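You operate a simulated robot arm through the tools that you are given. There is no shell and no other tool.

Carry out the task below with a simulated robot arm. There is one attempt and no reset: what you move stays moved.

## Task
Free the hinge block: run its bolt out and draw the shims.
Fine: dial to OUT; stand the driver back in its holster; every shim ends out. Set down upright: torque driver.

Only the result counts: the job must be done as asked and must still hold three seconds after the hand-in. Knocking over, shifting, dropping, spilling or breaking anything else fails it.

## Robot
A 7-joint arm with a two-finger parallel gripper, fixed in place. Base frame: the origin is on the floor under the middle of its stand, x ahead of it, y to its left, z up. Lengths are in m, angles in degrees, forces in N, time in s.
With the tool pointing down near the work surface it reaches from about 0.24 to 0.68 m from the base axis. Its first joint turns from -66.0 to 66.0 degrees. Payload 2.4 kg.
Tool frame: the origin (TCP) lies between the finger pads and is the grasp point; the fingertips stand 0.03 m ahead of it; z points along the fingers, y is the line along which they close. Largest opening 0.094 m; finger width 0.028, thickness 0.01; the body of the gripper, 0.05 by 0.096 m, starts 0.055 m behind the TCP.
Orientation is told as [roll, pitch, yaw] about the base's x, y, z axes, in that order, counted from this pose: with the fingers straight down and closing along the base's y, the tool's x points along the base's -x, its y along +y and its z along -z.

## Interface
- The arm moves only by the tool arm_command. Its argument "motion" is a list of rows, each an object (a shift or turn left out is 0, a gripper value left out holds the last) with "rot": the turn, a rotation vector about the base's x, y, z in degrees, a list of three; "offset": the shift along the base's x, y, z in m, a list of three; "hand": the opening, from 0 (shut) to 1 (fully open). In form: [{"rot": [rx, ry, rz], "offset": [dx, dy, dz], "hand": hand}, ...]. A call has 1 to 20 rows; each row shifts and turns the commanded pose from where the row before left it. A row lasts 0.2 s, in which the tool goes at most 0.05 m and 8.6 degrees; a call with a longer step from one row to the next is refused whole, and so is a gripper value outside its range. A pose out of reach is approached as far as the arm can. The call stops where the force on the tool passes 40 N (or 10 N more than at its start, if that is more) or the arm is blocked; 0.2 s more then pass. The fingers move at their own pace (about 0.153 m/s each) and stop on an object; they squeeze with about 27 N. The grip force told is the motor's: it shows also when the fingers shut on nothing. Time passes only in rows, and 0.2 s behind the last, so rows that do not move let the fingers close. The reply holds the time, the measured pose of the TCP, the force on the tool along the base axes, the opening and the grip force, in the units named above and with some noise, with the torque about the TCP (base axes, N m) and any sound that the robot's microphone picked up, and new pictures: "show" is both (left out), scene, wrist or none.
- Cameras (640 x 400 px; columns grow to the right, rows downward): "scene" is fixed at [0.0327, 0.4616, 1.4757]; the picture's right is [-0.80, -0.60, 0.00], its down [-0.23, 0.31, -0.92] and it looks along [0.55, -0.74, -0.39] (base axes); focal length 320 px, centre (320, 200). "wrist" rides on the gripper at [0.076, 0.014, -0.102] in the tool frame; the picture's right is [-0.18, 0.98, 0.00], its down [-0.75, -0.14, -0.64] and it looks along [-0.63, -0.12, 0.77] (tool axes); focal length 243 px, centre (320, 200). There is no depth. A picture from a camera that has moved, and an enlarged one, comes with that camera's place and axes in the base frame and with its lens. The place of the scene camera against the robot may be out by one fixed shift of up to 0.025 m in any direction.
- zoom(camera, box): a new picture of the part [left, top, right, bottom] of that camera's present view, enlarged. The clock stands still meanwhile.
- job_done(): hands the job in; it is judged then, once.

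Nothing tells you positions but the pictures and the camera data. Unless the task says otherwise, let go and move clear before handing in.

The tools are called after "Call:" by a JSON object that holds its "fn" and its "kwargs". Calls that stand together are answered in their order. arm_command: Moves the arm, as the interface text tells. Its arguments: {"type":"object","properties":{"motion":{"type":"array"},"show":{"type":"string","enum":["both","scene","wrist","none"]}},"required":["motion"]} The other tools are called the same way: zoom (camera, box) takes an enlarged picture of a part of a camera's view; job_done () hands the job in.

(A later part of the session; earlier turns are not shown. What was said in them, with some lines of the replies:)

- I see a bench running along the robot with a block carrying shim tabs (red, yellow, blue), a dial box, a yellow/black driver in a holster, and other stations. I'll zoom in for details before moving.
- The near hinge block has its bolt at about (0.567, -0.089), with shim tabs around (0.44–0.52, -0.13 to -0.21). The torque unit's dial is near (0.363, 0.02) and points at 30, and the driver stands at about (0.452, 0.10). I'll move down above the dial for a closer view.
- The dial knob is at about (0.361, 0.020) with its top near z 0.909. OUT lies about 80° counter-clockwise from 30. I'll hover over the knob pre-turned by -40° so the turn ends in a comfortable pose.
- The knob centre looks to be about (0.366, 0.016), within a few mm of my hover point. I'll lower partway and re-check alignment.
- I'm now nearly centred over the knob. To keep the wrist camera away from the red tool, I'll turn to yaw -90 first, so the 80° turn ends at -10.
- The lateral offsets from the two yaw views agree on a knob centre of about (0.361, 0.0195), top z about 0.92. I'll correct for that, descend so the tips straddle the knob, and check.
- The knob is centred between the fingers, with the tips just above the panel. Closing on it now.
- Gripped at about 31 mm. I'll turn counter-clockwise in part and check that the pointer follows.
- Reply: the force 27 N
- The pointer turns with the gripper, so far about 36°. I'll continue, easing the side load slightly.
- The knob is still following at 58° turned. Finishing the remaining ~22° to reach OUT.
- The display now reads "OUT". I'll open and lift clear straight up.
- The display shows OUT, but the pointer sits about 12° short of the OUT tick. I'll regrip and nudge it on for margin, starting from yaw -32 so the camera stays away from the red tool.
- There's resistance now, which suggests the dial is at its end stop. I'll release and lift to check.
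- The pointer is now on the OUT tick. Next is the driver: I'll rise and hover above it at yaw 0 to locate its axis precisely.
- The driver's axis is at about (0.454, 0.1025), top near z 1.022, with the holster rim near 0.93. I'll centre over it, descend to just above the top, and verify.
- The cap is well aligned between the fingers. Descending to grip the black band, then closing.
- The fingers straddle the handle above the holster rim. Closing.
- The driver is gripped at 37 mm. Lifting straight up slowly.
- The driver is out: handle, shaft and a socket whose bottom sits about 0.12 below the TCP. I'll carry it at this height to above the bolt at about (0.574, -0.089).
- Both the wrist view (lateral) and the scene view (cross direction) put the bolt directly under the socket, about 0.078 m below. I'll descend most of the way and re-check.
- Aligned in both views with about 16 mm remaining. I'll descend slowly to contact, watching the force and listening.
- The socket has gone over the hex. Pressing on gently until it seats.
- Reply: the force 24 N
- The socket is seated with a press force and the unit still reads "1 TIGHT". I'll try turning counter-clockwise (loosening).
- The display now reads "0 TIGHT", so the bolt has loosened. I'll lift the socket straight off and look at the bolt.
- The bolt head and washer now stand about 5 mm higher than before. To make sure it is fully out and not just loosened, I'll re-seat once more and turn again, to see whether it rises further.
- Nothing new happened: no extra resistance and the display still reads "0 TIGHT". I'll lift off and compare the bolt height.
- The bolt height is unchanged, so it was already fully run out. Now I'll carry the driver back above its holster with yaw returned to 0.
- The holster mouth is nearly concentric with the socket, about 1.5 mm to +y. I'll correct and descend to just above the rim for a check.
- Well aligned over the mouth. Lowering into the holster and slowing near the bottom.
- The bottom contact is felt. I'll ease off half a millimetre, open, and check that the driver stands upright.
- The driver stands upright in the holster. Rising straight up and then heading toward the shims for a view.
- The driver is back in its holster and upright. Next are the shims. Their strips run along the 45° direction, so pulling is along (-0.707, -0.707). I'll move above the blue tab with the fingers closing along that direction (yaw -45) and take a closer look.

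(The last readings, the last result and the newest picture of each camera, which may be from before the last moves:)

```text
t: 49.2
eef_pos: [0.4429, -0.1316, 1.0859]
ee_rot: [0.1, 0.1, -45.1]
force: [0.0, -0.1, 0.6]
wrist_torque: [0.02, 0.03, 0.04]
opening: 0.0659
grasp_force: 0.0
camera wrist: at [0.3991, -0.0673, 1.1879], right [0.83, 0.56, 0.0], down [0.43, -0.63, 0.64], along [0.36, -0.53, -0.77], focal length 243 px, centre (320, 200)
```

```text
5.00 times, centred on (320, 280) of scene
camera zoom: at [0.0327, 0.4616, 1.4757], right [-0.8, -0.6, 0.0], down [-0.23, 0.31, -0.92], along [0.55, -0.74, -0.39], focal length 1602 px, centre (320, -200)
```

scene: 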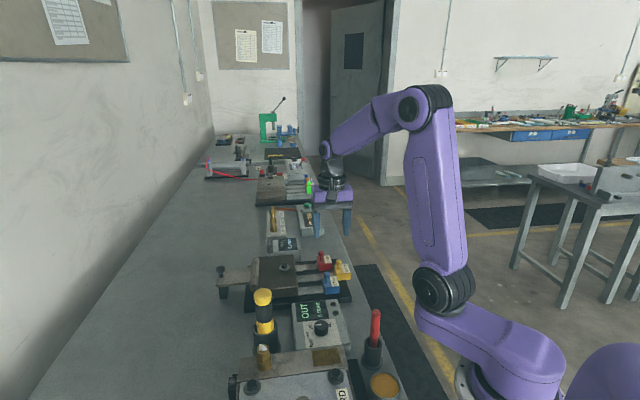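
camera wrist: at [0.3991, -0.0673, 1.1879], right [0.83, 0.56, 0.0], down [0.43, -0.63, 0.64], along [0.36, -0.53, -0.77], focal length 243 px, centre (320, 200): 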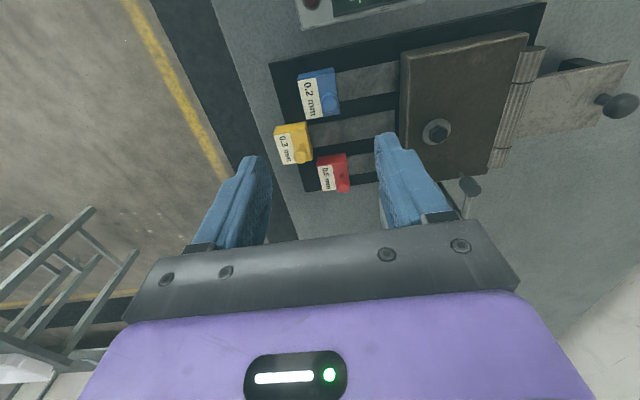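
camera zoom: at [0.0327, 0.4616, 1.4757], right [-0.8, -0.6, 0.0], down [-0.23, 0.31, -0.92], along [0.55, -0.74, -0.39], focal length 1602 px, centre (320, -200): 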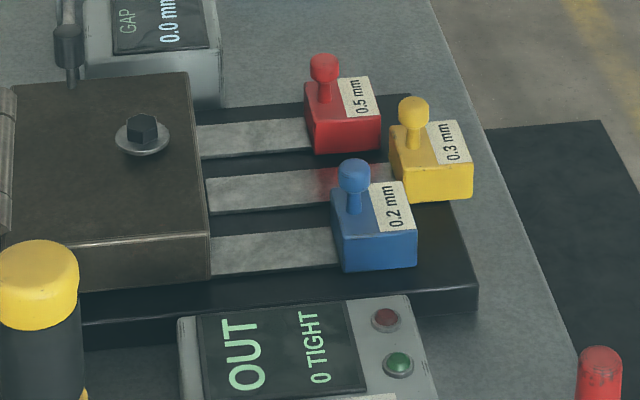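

The blue knob is at about (0.455, -0.132, 0.93) and its tab is a ~43 mm square box, top near z 0.90. Blue and red are fully in and yellow sits ~45 mm further out. I'll lower over the blue tab box and check alignment.

Call:
{"fn": "arm_command", "kwargs": {"motion": [{"offset": [0.003, -0.004, -0.035], "hand": 0.8}, {"offset": [0.0024, -0.0038, -0.035]}, {"offset": [0, 0, -0.035]}, {"offset": [0, 0, -0.012]}, {}]}}

Call:
{"fn": "zoom", "kwargs": {"camera": "wrist", "box": [220, 60, 420, 220]}}

Call:
{"fn": "zoom", "kwargs": {"camera": "scene", "box": [270, 240, 370, 320]}}

```text
t: 50.4
eef_pos: [0.4474, -0.1378, 0.9696]
ee_rot: [-0.1, 0.0, -44.9]
force: [0.1, 0.6, -0.3]
wrist_torque: [-0.04, -0.01, -0.03]
opening: 0.0754
grasp_force: 0.0
camera wrist: at [0.4037, -0.0748, 1.0711], right [0.83, 0.56, 0.0], down [0.43, -0.63, 0.64], along [0.36, -0.53, -0.77], focal length 243 px, centre (320, 200)
```

scene: 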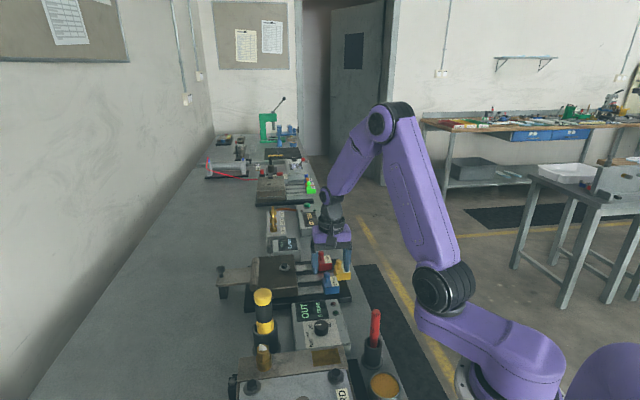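
wrist: 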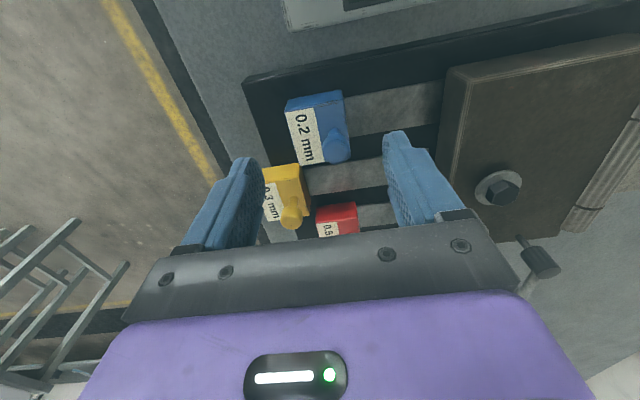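

```text
2.50 times, centred on (320, 140) of wrist
camera zoom: at [0.4037, -0.0748, 1.0711], right [0.83, 0.56, 0.0], down [0.43, -0.63, 0.64], along [0.36, -0.53, -0.77], focal length 606 px, centre (320, 350)
```

zoom: 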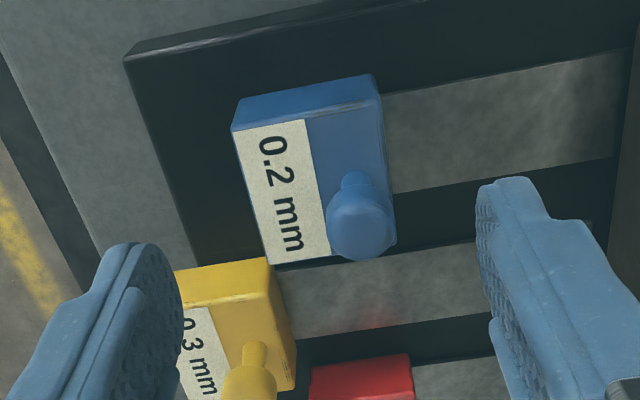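

```text
5.00 times, centred on (320, 280) of scene
camera zoom: at [0.0327, 0.4616, 1.4757], right [-0.8, -0.6, 0.0], down [-0.23, 0.31, -0.92], along [0.55, -0.74, -0.39], focal length 1602 px, centre (320, -200)
```

zoom: 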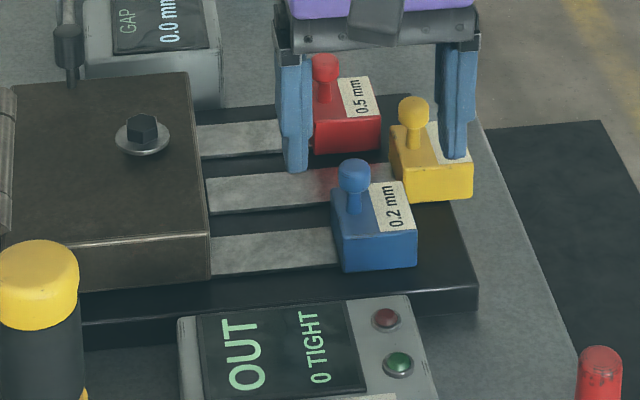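

The blue tab box is centred between the fingers. Descending to grip its sides and closing.

Call:
{"fn": "arm_command", "kwargs": {"motion": [{"offset": [0, 0, -0.02]}, {"offset": [0, 0, -0.02]}, {"offset": [0, 0, -0.012]}, {}, {"hand": 0}, {"hand": 0}, {"hand": 0}]}}

Call:
{"fn": "zoom", "kwargs": {"camera": "scene", "box": [270, 240, 370, 320]}}

```text
t: 52.0
eef_pos: [0.4469, -0.1386, 0.9171]
ee_rot: [0.0, 0.0, -45.1]
force: [-2.8, -2.6, -8.0]
wrist_torque: [-0.34, -0.35, 0.15]
opening: 0.0419
grasp_force: 45.1
camera wrist: at [0.4039, -0.0747, 1.0189], right [0.83, 0.56, 0.0], down [0.43, -0.63, 0.64], along [0.36, -0.53, -0.77], focal length 243 px, centre (320, 200)
```

scene: 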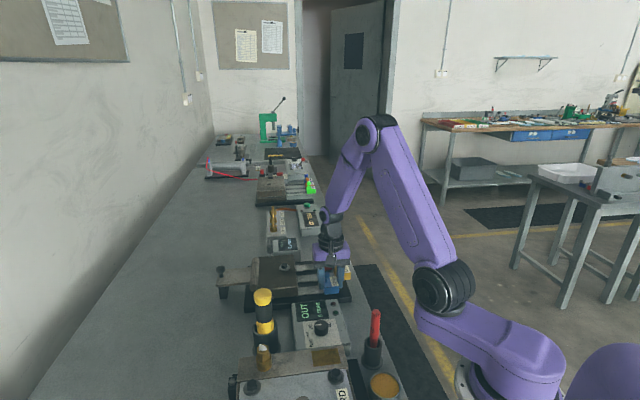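
wrist: 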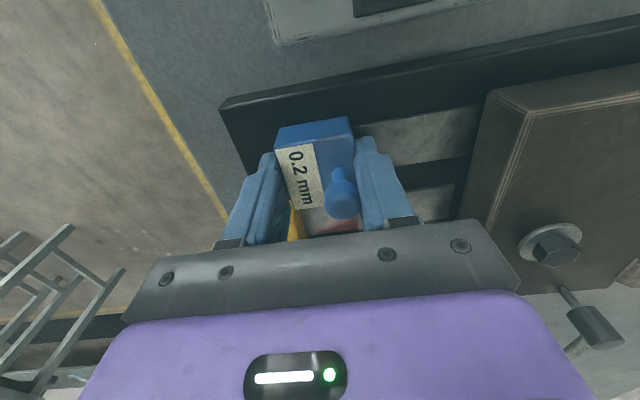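

```text
5.00 times, centred on (320, 280) of scene
camera zoom: at [0.0327, 0.4615, 1.4757], right [-0.8, -0.6, 0.0], down [-0.23, 0.31, -0.92], along [0.55, -0.74, -0.39], focal length 1602 px, centre (320, -200)
```

zoom: 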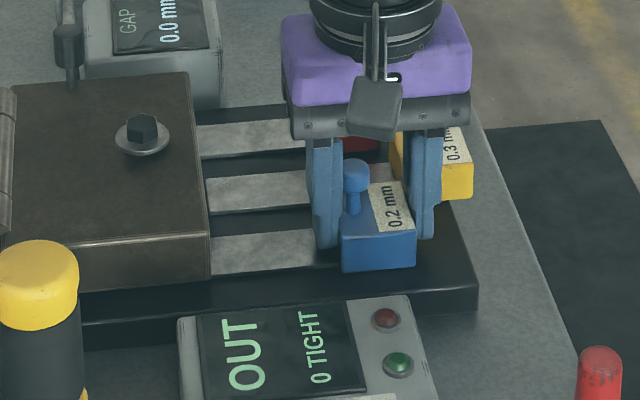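

Gripped on the blue tab. Pulling gently along (-0.707, -0.707) to see whether it slides.

Call:
{"fn": "arm_command", "kwargs": {"motion": [{"offset": [-0.0035, -0.0035, 0]}, {"offset": [-0.0035, -0.0035, 0]}, {"offset": [-0.0035, -0.0035, 0]}, {}], "show": "none"}}

Call:
{"fn": "zoom", "kwargs": {"camera": "scene", "box": [270, 240, 370, 320]}}

```text
t: 53.0
eef_pos: [0.4372, -0.1497, 0.9161]
ee_rot: [0.0, 0.0, -45.1]
force: [-0.9, 2.6, -10.4]
wrist_torque: [-0.11, -0.53, -0.1]
opening: 0.0417
grasp_force: 44.7
```

```text
5.00 times, centred on (320, 280) of scene
camera zoom: at [0.0328, 0.4616, 1.4757], right [-0.8, -0.6, 0.0], down [-0.23, 0.31, -0.92], along [0.55, -0.74, -0.39], focal length 1602 px, centre (320, -200)
```

zoom: 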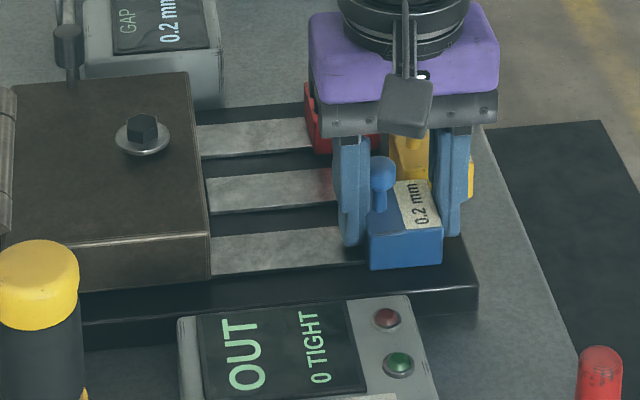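

It slides freely, and the GAP display now reads 0.2 mm. I'll keep drawing it out, watching for an end of travel.

Call:
{"fn": "arm_command", "kwargs": {"motion": [{"offset": [-0.005, -0.005, 0]}, {"offset": [-0.005, -0.005, 0]}, {"offset": [-0.005, -0.005, 0]}, {"offset": [-0.005, -0.005, 0]}, {}], "show": "none"}}

Call:
{"fn": "zoom", "kwargs": {"camera": "scene", "box": [250, 230, 370, 330]}}

```text
t: 54.2
eef_pos: [0.4161, -0.1704, 0.9175]
ee_rot: [-0.1, 0.2, -45.0]
force: [-2.9, -0.1, -26.7]
wrist_torque: [-0.62, -0.63, 0.29]
opening: 0.0415
grasp_force: 44.6
```

```text
4.00 times, centred on (310, 280) of scene
camera zoom: at [0.033, 0.4615, 1.4757], right [-0.8, -0.6, 0.0], down [-0.23, 0.31, -0.92], along [0.55, -0.74, -0.39], focal length 1281 px, centre (360, -120)
```

zoom: 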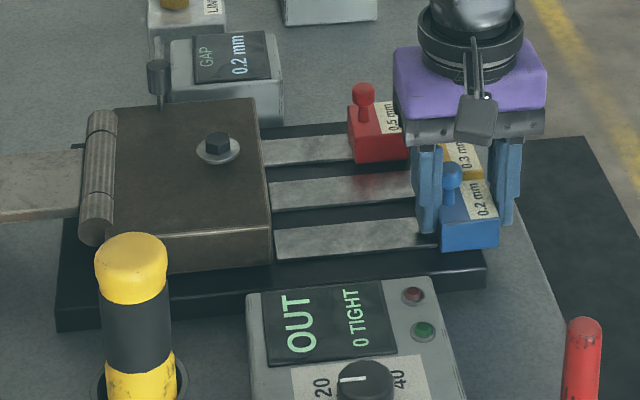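

Call:
{"fn": "arm_command", "kwargs": {"motion": [{"offset": [0, 0, -0.001]}, {}, {}], "show": "none"}}

```text
t: 55.0
eef_pos: [0.4164, -0.1701, 0.9165]
ee_rot: [0.0, 0.1, -45.0]
force: [-3.4, 1.1, 9.5]
wrist_torque: [0.95, 1.27, 0.15]
opening: 0.0416
grasp_force: 44.2
```

The vertical load is just a stiff guide, and it's balanced now. I'll continue the draw in small steps.

Call:
{"fn": "arm_command", "kwargs": {"motion": [{"offset": [-0.0035, -0.0035, 0.0002]}, {"offset": [-0.0035, -0.0035, 0]}, {"offset": [-0.0035, -0.0035, 0]}, {}], "show": "none"}}

Call:
{"fn": "zoom", "kwargs": {"camera": "scene", "box": [250, 230, 370, 330]}}

```text
t: 55.6
eef_pos: [0.4162, -0.1712, 0.9172]
ee_rot: [0.4, -0.5, -45.0]
force: [3.8, 6.3, -3.6]
wrist_torque: [-0.66, 0.14, -0.38]
opening: 0.0419
grasp_force: 45.2
stopped in row 3: the force on the tool passed its limit at 46 N (the readings are from after the stop); the commanded pose is now the measured one
```

```text
4.00 times, centred on (310, 280) of scene
camera zoom: at [0.0328, 0.4617, 1.4756], right [-0.8, -0.6, 0.0], down [-0.23, 0.31, -0.92], along [0.55, -0.74, -0.39], focal length 1281 px, centre (360, -120)
```

zoom: 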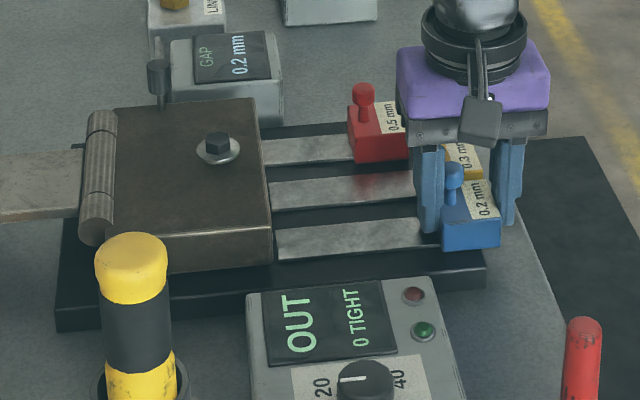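

That's the end stop, at about 45 mm of travel, which puts blue level with yellow. So yellow was already fully out. I'll release blue and lift clear.

Call:
{"fn": "arm_command", "kwargs": {"motion": [{"hand": 0.4}, {"hand": 0.7}, {"offset": [0, 0, 0.02]}, {"offset": [0, 0, 0.04]}, {"offset": [0, 0, 0.04]}, {"offset": [0, 0, 0.04]}, {}]}}

Call:
{"fn": "zoom", "kwargs": {"camera": "scene", "box": [250, 230, 370, 330]}}

Call:
{"fn": "zoom", "kwargs": {"camera": "wrist", "box": [250, 40, 450, 200]}}

```text
t: 57.2
eef_pos: [0.4138, -0.1727, 1.0571]
ee_rot: [0.3, -0.4, -44.9]
force: [0.3, -0.2, 0.0]
wrist_torque: [-0.03, 0.03, 0.01]
opening: 0.0656
grasp_force: 0.1
camera wrist: at [0.3706, -0.1077, 1.1586], right [0.82, 0.57, 0.01], down [0.43, -0.63, 0.65], along [0.37, -0.53, -0.76], focal length 243 px, centre (320, 200)
```

scene: 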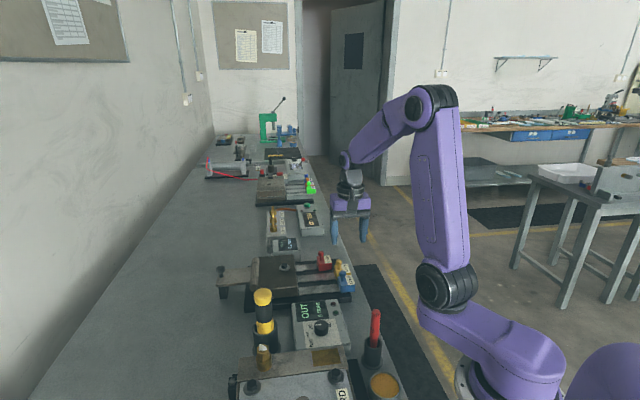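
wrist: 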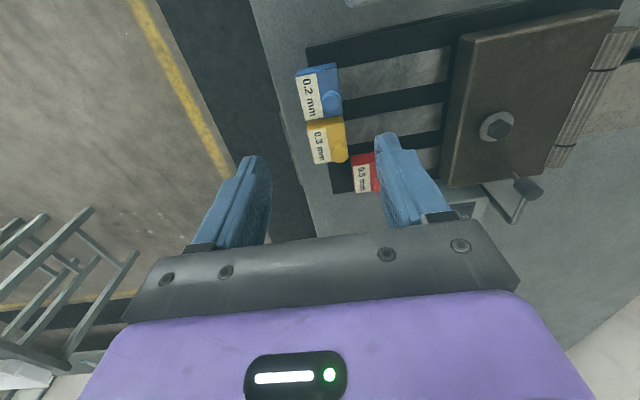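

```text
4.00 times, centred on (310, 280) of scene
camera zoom: at [0.0327, 0.4616, 1.4757], right [-0.8, -0.6, 0.0], down [-0.23, 0.31, -0.92], along [0.55, -0.74, -0.39], focal length 1281 px, centre (360, -120)
```

zoom: 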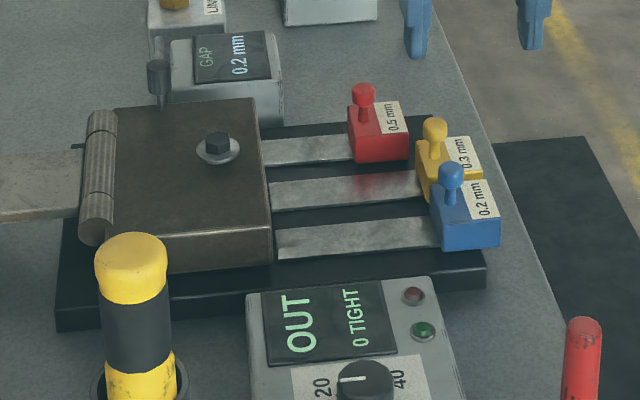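

```text
2.50 times, centred on (350, 120) of wrist
camera zoom: at [0.3706, -0.1077, 1.1586], right [0.82, 0.57, 0.01], down [0.43, -0.63, 0.65], along [0.37, -0.53, -0.76], focal length 606 px, centre (245, 400)
```

zoom: 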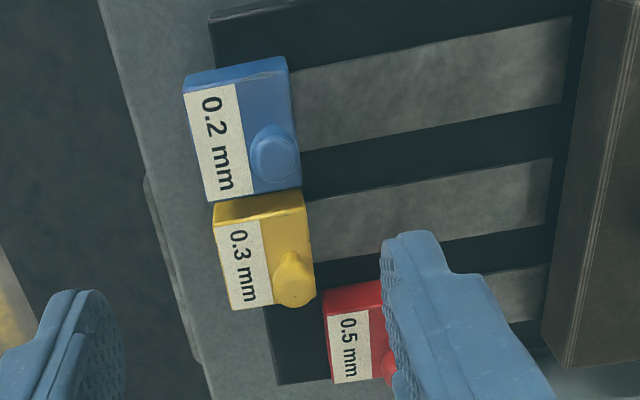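

Blue is out and stays there; GAP reads 0.2 mm. Next is red, centre about (0.5235, -0.216). I'll hover above it and check.

Call:
{"fn": "arm_command", "kwargs": {"motion": [{"offset": [0.0366, -0.0144, 0], "rot": [-0.15, 0.2, 0], "hand": 0.8}, {"offset": [0.0366, -0.0144, 0], "rot": [-0.15, 0.2, 0]}, {"offset": [0.0365, -0.0145, 0]}, {"offset": [0, 0, -0.03]}, {"offset": [0, 0, -0.03]}, {"offset": [0, 0, -0.027]}, {}]}}

Call:
{"fn": "zoom", "kwargs": {"camera": "wrist", "box": [220, 60, 420, 220]}}

Call:
{"fn": "zoom", "kwargs": {"camera": "scene", "box": [250, 230, 370, 330]}}

```text
t: 58.8
eef_pos: [0.5235, -0.2149, 0.9693]
ee_rot: [-0.2, -0.2, -44.9]
force: [-0.2, 0.2, -0.3]
wrist_torque: [0.02, 0.03, -0.01]
opening: 0.0749
grasp_force: 0.0
camera wrist: at [0.4809, -0.1503, 1.0708], right [0.82, 0.57, 0.0], down [0.43, -0.63, 0.65], along [0.36, -0.53, -0.76], focal length 243 px, centre (320, 200)
```

scene: 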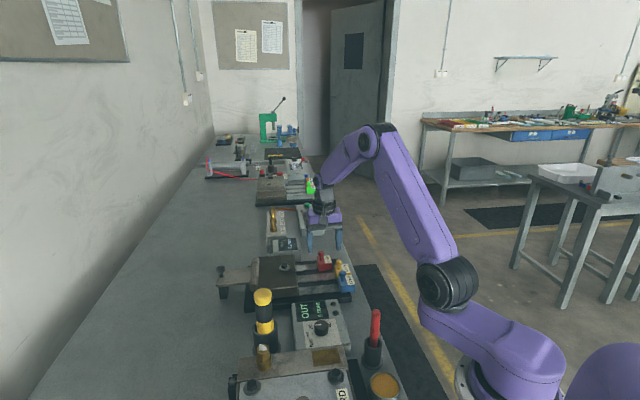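
wrist: 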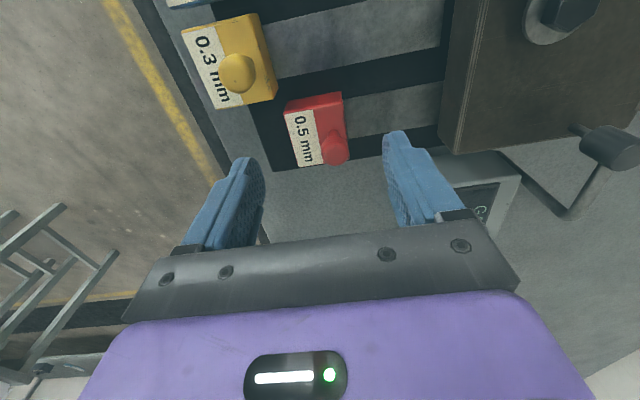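

```text
2.50 times, centred on (320, 140) of wrist
camera zoom: at [0.4809, -0.1503, 1.0708], right [0.82, 0.57, 0.0], down [0.43, -0.63, 0.65], along [0.36, -0.53, -0.76], focal length 606 px, centre (320, 350)
```

zoom: 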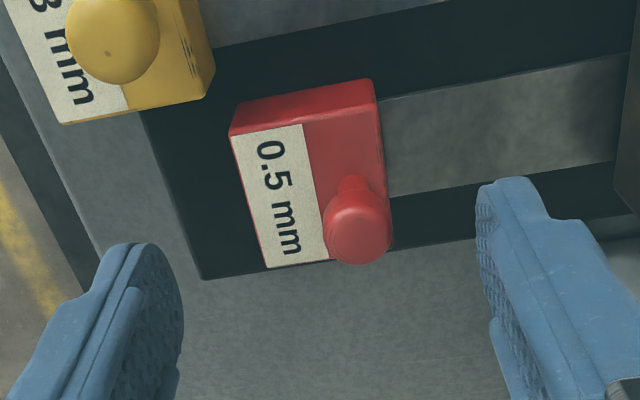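

```text
4.00 times, centred on (310, 280) of scene
camera zoom: at [0.0327, 0.4616, 1.4757], right [-0.8, -0.6, 0.0], down [-0.23, 0.31, -0.92], along [0.55, -0.74, -0.39], focal length 1281 px, centre (360, -120)
```

zoom: 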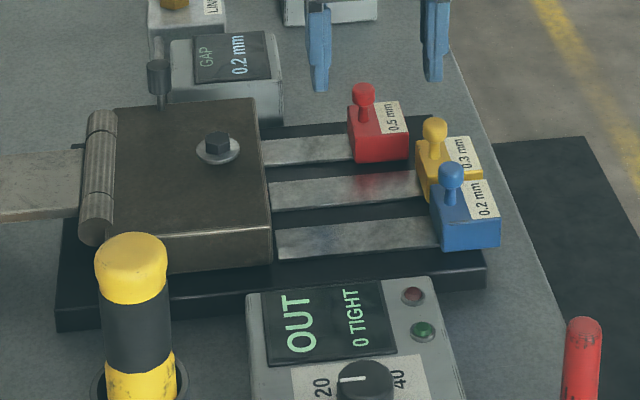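

Red sits in the same relative place as blue did, with clear space around the fingers. Descending and closing.

Call:
{"fn": "arm_command", "kwargs": {"motion": [{"offset": [0, 0, -0.02]}, {"offset": [0, 0, -0.02]}, {"offset": [0, 0, -0.0125]}, {}, {"hand": 0}, {"hand": 0}, {"hand": 0}], "show": "wrist"}}

Call:
{"fn": "zoom", "kwargs": {"camera": "scene", "box": [250, 230, 370, 330]}}

```text
t: 60.4
eef_pos: [0.5249, -0.2159, 0.9166]
ee_rot: [-0.3, -0.1, -45.0]
force: [-2.6, -3.3, -3.7]
wrist_torque: [0.2, -0.45, -0.18]
opening: 0.0418
grasp_force: 44.6
camera wrist: at [0.4805, -0.1511, 1.0188], right [0.82, 0.57, 0.0], down [0.43, -0.63, 0.65], along [0.36, -0.53, -0.76], focal length 243 px, centre (320, 200)
```

wrist: 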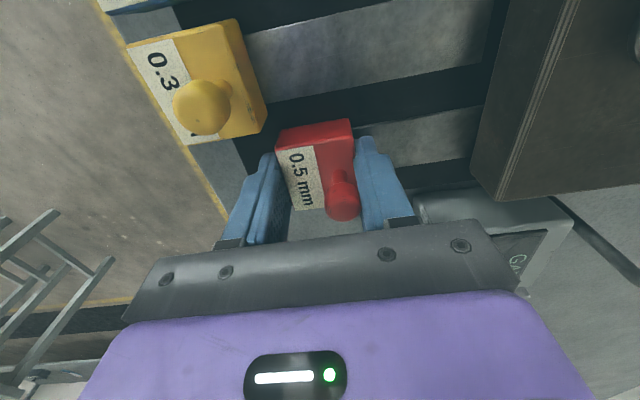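

```text
4.00 times, centred on (310, 280) of scene
camera zoom: at [0.0326, 0.4615, 1.4757], right [-0.8, -0.6, 0.0], down [-0.23, 0.31, -0.92], along [0.55, -0.74, -0.39], focal length 1281 px, centre (360, -120)
```

zoom: 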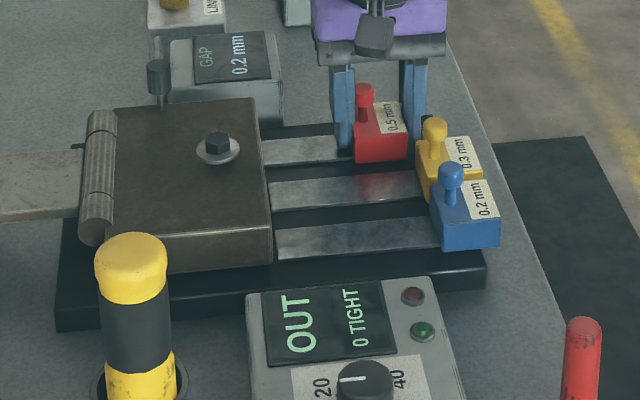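

Red is gripped. Drawing it out along the same direction, first 40 mm.

Call:
{"fn": "arm_command", "kwargs": {"motion": [{"offset": [-0.0035, -0.0035, 0]}, {"offset": [-0.005, -0.005, 0]}, {"offset": [-0.005, -0.005, 0]}, {"offset": [-0.005, -0.005, 0]}, {"offset": [-0.005, -0.005, 0]}, {"offset": [-0.005, -0.005, 0]}, {}], "show": "none"}}

Call:
{"fn": "zoom", "kwargs": {"camera": "scene", "box": [250, 230, 370, 330]}}

```text
t: 62.0
eef_pos: [0.4959, -0.244, 0.9173]
ee_rot: [-0.2, -0.3, -44.9]
force: [-1.9, -0.7, -2.7]
wrist_torque: [0.3, -0.67, -0.72]
opening: 0.0416
grasp_force: 45.2
```

```text
4.00 times, centred on (310, 280) of scene
camera zoom: at [0.0327, 0.4616, 1.4757], right [-0.8, -0.6, 0.0], down [-0.23, 0.31, -0.92], along [0.55, -0.74, -0.39], focal length 1281 px, centre (360, -120)
```

zoom: 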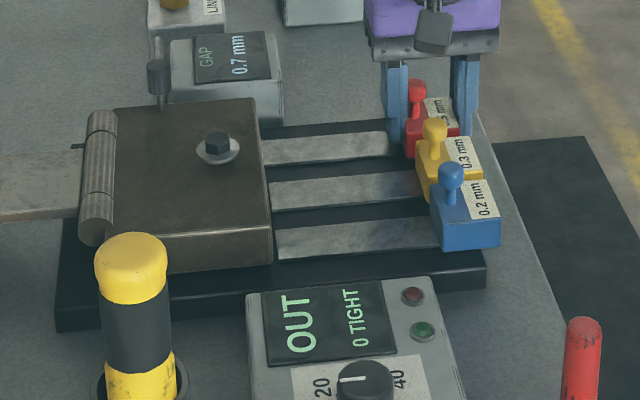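

GAP reads 0.7 mm. A few more mm to the end stop.

Call:
{"fn": "arm_command", "kwargs": {"motion": [{"offset": [-0.0012, -0.0012, 0]}, {"offset": [-0.0012, -0.0012, 0]}, {"offset": [-0.001, -0.001, 0]}, {}], "show": "none"}}

```text
t: 63.0
eef_pos: [0.4924, -0.2471, 0.9167]
ee_rot: [-0.1, -0.3, -44.9]
force: [2.8, -1.4, -1.7]
wrist_torque: [0.63, -0.39, -0.79]
opening: 0.0417
grasp_force: 45.1
```

Red is at about 45 mm, the full travel. Releasing and lifting clear.

Call:
{"fn": "arm_command", "kwargs": {"motion": [{"hand": 0.4}, {"hand": 0.7}, {"offset": [0, 0, 0.02]}, {"offset": [0, 0, 0.04]}, {"offset": [0, 0, 0.04]}, {"offset": [0, 0, 0.04]}, {}]}}

Call:
{"fn": "zoom", "kwargs": {"camera": "scene", "box": [260, 230, 360, 310]}}

Call:
{"fn": "zoom", "kwargs": {"camera": "wrist", "box": [220, 20, 420, 180]}}

```text
t: 64.6
eef_pos: [0.4931, -0.2474, 1.0565]
ee_rot: [-0.3, -0.2, -45.0]
force: [0.2, -0.2, -1.2]
wrist_torque: [0.0, 0.01, 0.01]
opening: 0.0658
grasp_force: 0.1
camera wrist: at [0.4489, -0.1832, 1.1589], right [0.82, 0.57, 0.0], down [0.43, -0.63, 0.65], along [0.36, -0.53, -0.76], focal length 243 px, centre (320, 200)
```

scene: 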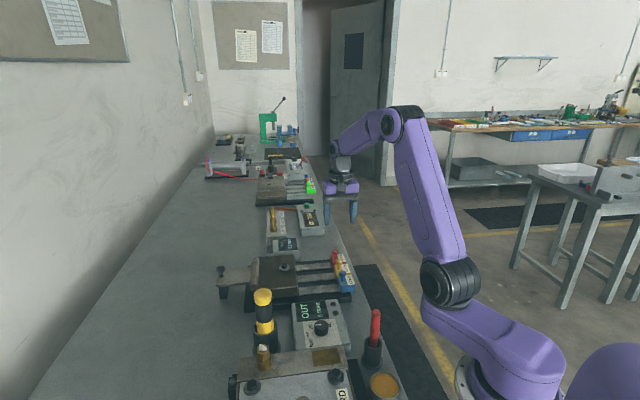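
wrist: 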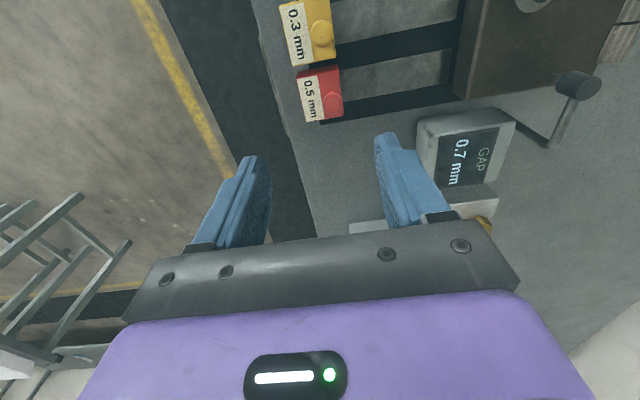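

```text
5.00 times, centred on (310, 270) of scene
camera zoom: at [0.0327, 0.4616, 1.4757], right [-0.8, -0.6, 0.0], down [-0.23, 0.31, -0.92], along [0.55, -0.74, -0.39], focal length 1602 px, centre (370, -150)
```

zoom: 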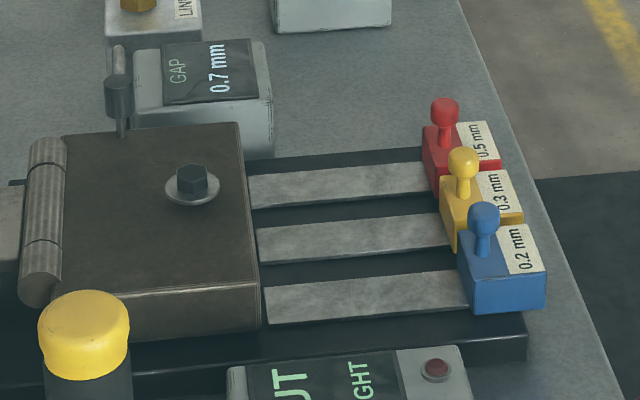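

```text
2.50 times, centred on (320, 100) of wrist
camera zoom: at [0.4489, -0.1832, 1.1589], right [0.82, 0.57, 0.0], down [0.43, -0.63, 0.65], along [0.36, -0.53, -0.76], focal length 606 px, centre (320, 450)
```

zoom: 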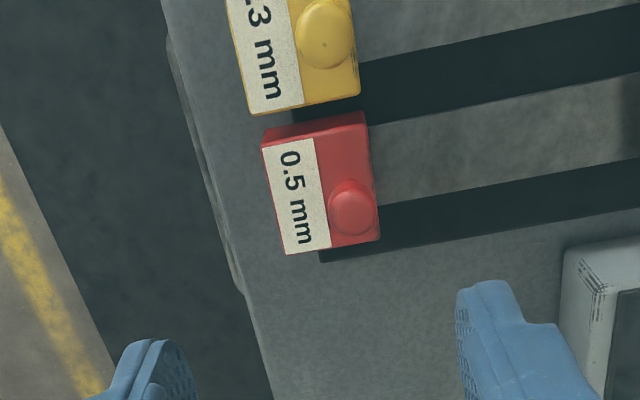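

All three shim tabs now line up at full draw, with GAP at 0.7 mm. I'll retreat upward and do a final check of the dial, driver, bolt and shims.

Call:
{"fn": "arm_command", "kwargs": {"motion": [{"offset": [-0.02, 0.02, 0.04]}, {"offset": [-0.03, 0.03, 0.04]}, {"offset": [-0.03, 0.03, 0.04]}, {"offset": [-0.03, 0.03, 0.04]}, {"offset": [0, 0, 0.03]}, {}]}}

Call:
{"fn": "zoom", "kwargs": {"camera": "scene", "box": [210, 230, 390, 360]}}

Call:
{"fn": "zoom", "kwargs": {"camera": "wrist", "box": [240, 0, 500, 190]}}

Call:
{"fn": "zoom", "kwargs": {"camera": "scene", "box": [190, 90, 350, 260]}}

```text
refused: row 2 steps farther than a row can; nothing moved
```

```text
3.08 times, centred on (300, 295) of scene
camera zoom: at [0.0327, 0.4616, 1.4757], right [-0.8, -0.6, 0.0], down [-0.23, 0.31, -0.92], along [0.55, -0.74, -0.39], focal length 986 px, centre (382, -92)
```

zoom: 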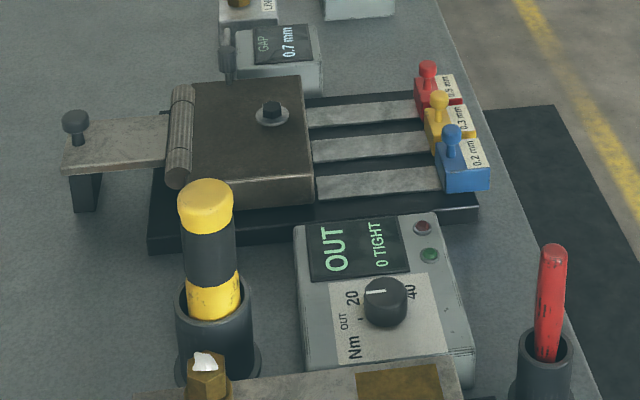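

```text
2.11 times, centred on (370, 95) of wrist
camera zoom: at [0.4489, -0.1832, 1.1589], right [0.82, 0.57, 0.0], down [0.43, -0.63, 0.65], along [0.36, -0.53, -0.76], focal length 511 px, centre (215, 421)
```

zoom: 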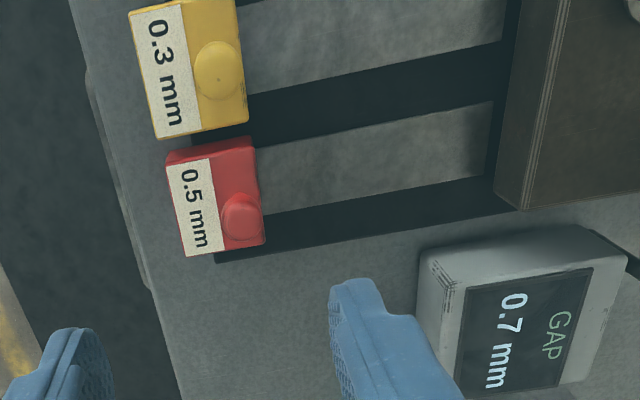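

```text
2.35 times, centred on (270, 175) of scene
camera zoom: at [0.0327, 0.4616, 1.4757], right [-0.8, -0.6, 0.0], down [-0.23, 0.31, -0.92], along [0.55, -0.74, -0.39], focal length 754 px, centre (438, 259)
```

zoom: 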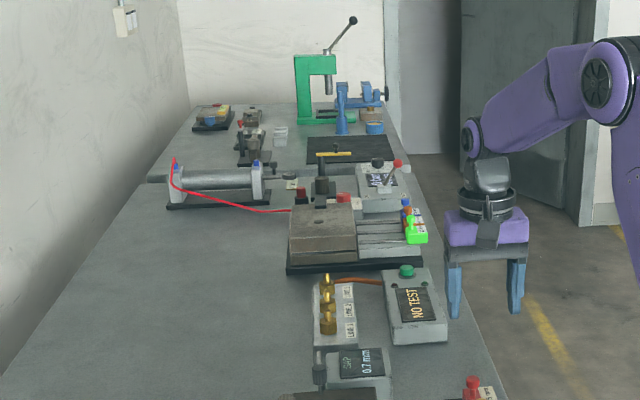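

The far stations are untouched. Before finishing I want to be sure yellow is really at its out stop rather than just resting further out, so I'll hover over the yellow tab and test it with a gentle pull.

Call:
{"fn": "arm_command", "kwargs": {"motion": [{"offset": [-0.0194, 0.0191, 0], "hand": 0.8}, {"offset": [-0.0194, 0.0191, 0]}, {"offset": [0, 0, -0.03]}, {"offset": [0, 0, -0.03]}, {"offset": [0, 0, -0.027]}, {}], "show": "wrist"}}

Call:
{"fn": "zoom", "kwargs": {"camera": "wrist", "box": [220, 60, 420, 220]}}

```text
t: 66.0
eef_pos: [0.4537, -0.2101, 0.9699]
ee_rot: [-0.2, -0.3, -44.9]
force: [-0.8, 0.4, -0.6]
wrist_torque: [0.0, -0.02, 0.03]
opening: 0.075
grasp_force: 0.1
camera wrist: at [0.4099, -0.1452, 1.0717], right [0.82, 0.57, 0.0], down [0.43, -0.63, 0.65], along [0.36, -0.53, -0.76], focal length 243 px, centre (320, 200)
```

wrist: 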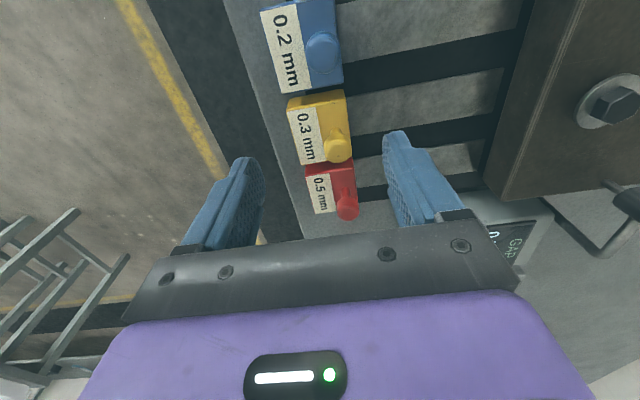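

```text
2.50 times, centred on (320, 140) of wrist
camera zoom: at [0.4099, -0.1452, 1.0717], right [0.82, 0.57, 0.0], down [0.43, -0.63, 0.65], along [0.36, -0.53, -0.76], focal length 606 px, centre (320, 350)
```

zoom: 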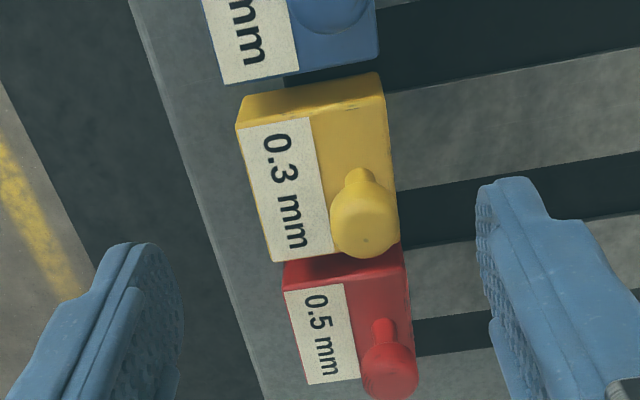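

Call:
{"fn": "arm_command", "kwargs": {"motion": [{"offset": [0.001, 0.001, -0.02]}, {"offset": [0.0007, 0.0007, -0.02]}, {"offset": [0, 0, -0.0125]}, {}, {"hand": 0}, {"hand": 0}, {"hand": 0}], "show": "wrist"}}

Call:
{"fn": "zoom", "kwargs": {"camera": "scene", "box": [250, 230, 370, 330]}}

```text
t: 67.6
eef_pos: [0.4555, -0.2081, 0.9175]
ee_rot: [-0.2, -0.2, -45.0]
force: [1.2, -2.2, -5.9]
wrist_torque: [0.38, -0.04, -0.57]
opening: 0.0419
grasp_force: 45.0
camera wrist: at [0.4119, -0.1428, 1.0191], right [0.82, 0.57, 0.0], down [0.43, -0.63, 0.65], along [0.36, -0.53, -0.76], focal length 243 px, centre (320, 200)
```

wrist: 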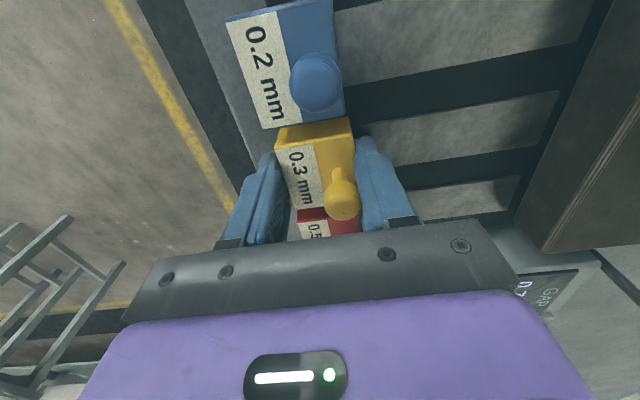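

```text
4.00 times, centred on (310, 280) of scene
camera zoom: at [0.0328, 0.4615, 1.4757], right [-0.8, -0.6, 0.0], down [-0.23, 0.31, -0.92], along [0.55, -0.74, -0.39], focal length 1281 px, centre (360, -120)
```

zoom: 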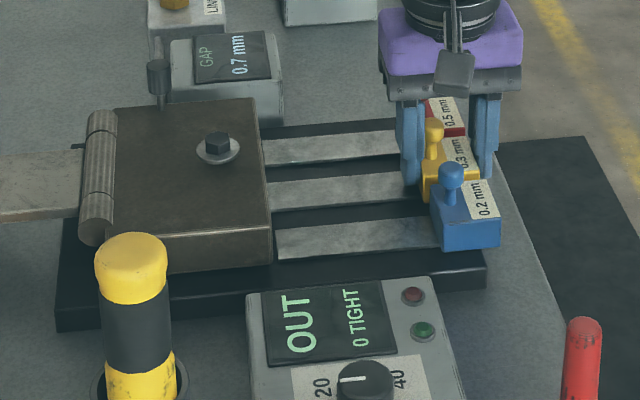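

Yellow is gripped. Pulling very gently outward, a few mm, to test for the stop.

Call:
{"fn": "arm_command", "kwargs": {"motion": [{"offset": [-0.0012, -0.0012, 0]}, {"offset": [-0.0012, -0.0012, 0]}, {"offset": [-0.0012, -0.0012, 0]}, {}], "show": "none"}}

Call:
{"fn": "zoom", "kwargs": {"camera": "scene", "box": [250, 230, 370, 330]}}

```text
t: 68.6
eef_pos: [0.4522, -0.2089, 0.9169]
ee_rot: [-0.2, -0.5, -44.8]
force: [20.7, 7.5, -25.8]
wrist_torque: [0.4, -0.46, -1.33]
opening: 0.0419
grasp_force: 44.6
```

```text
4.00 times, centred on (310, 280) of scene
camera zoom: at [0.0336, 0.4616, 1.4756], right [-0.8, -0.6, 0.0], down [-0.23, 0.31, -0.92], along [0.55, -0.74, -0.39], focal length 1281 px, centre (360, -120)
```

zoom: 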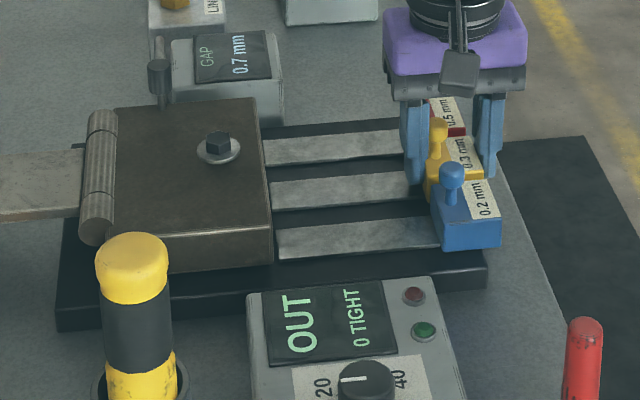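

Force builds up after ~3 mm and GAP is unchanged, so yellow is at its out stop as well. Easing the tension, releasing, and lifting clear.

Call:
{"fn": "arm_command", "kwargs": {"motion": [{"offset": [0.0007, 0.0007, 0]}, {"hand": 0.4}, {"hand": 0.7}, {"offset": [0, 0, 0.02]}, {"offset": [0, 0, 0.04]}, {"offset": [0, 0, 0.045]}, {"offset": [-0.01, 0.01, 0.045]}, {"offset": [-0.01, 0.01, 0.045]}, {"offset": [-0.01, 0.01, 0.045]}, {}]}}

Call:
{"fn": "zoom", "kwargs": {"camera": "scene", "box": [210, 230, 390, 360]}}

Call:
{"fn": "zoom", "kwargs": {"camera": "wrist", "box": [230, 0, 550, 200]}}

```text
t: 70.8
eef_pos: [0.4218, -0.1783, 1.1585]
ee_rot: [-0.2, -0.2, -44.9]
force: [1.1, 0.1, -0.3]
wrist_torque: [0.04, 0.0, -0.03]
opening: 0.0659
grasp_force: 0.0
camera wrist: at [0.3784, -0.1141, 1.2604], right [0.82, 0.57, 0.0], down [0.43, -0.63, 0.65], along [0.36, -0.53, -0.76], focal length 243 px, centre (320, 200)
```

scene: 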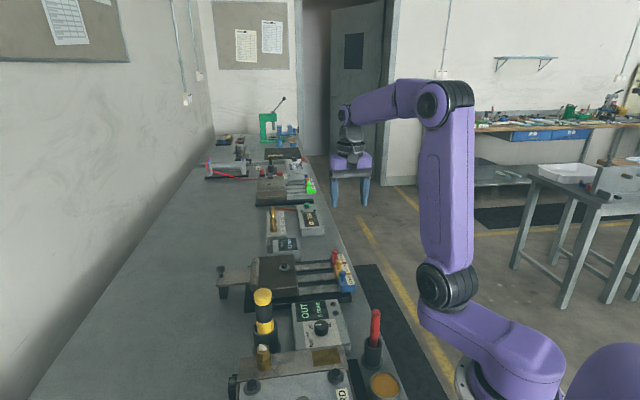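
wrist: 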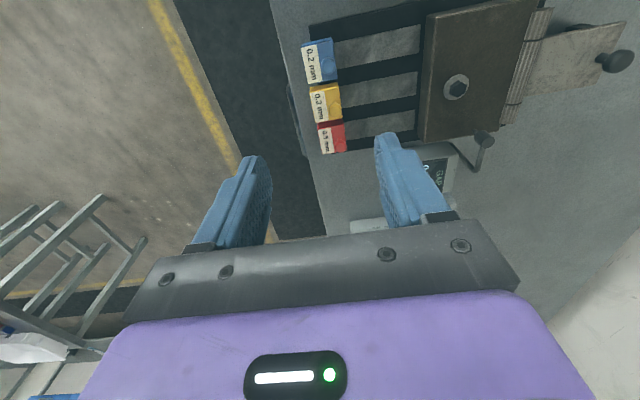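

```text
3.08 times, centred on (300, 295) of scene
camera zoom: at [0.0327, 0.4616, 1.4757], right [-0.8, -0.6, 0.0], down [-0.23, 0.31, -0.92], along [0.55, -0.74, -0.39], focal length 986 px, centre (382, -92)
```

zoom: 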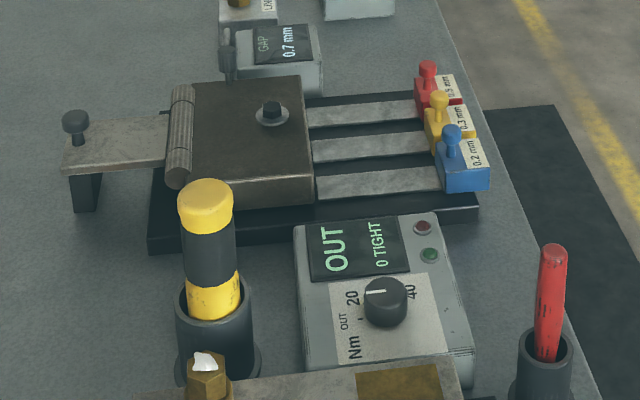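

```text
2.00 times, centred on (390, 100) of wrist
camera zoom: at [0.3784, -0.1141, 1.2604], right [0.82, 0.57, 0.0], down [0.43, -0.63, 0.65], along [0.36, -0.53, -0.76], focal length 485 px, centre (180, 400)
```

zoom: 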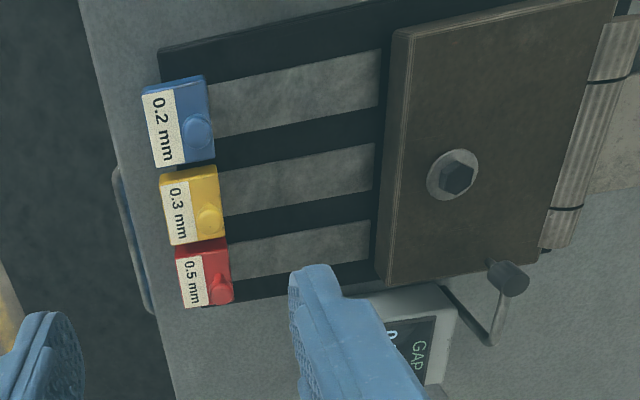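

Everything checks out: dial at OUT, display "0 TIGHT" with the bolt standing proud, and all three shims fully drawn. The driver is upright in its holster and the arm is empty and clear, so I'm handing in.

Call:
{"fn": "job_done", "kwargs": {}}

```text
The job is handed in.
```

The hinge block is free: its bolt is run out and all three shims are fully drawn. I've handed the job in.

- **Dial:** it reads OUT, with the pointer on the tick.
- **Bolt:** the display shows "0 TIGHT" and the head stands about 5 mm higher than before. A second turn brought no further rise, so I took it as fully out.
- **Shims:** blue and red came out about 45 mm, and blue was felt against its end stop. Yellow was already nearly out; I drew it the last 3 mm to its stop. GAP reads 0.7 mm.
- **Driver:** it is standing upright in its holster.

The arm is empty and clear above the bench. In the final pictures, nothing else appeared to have moved.
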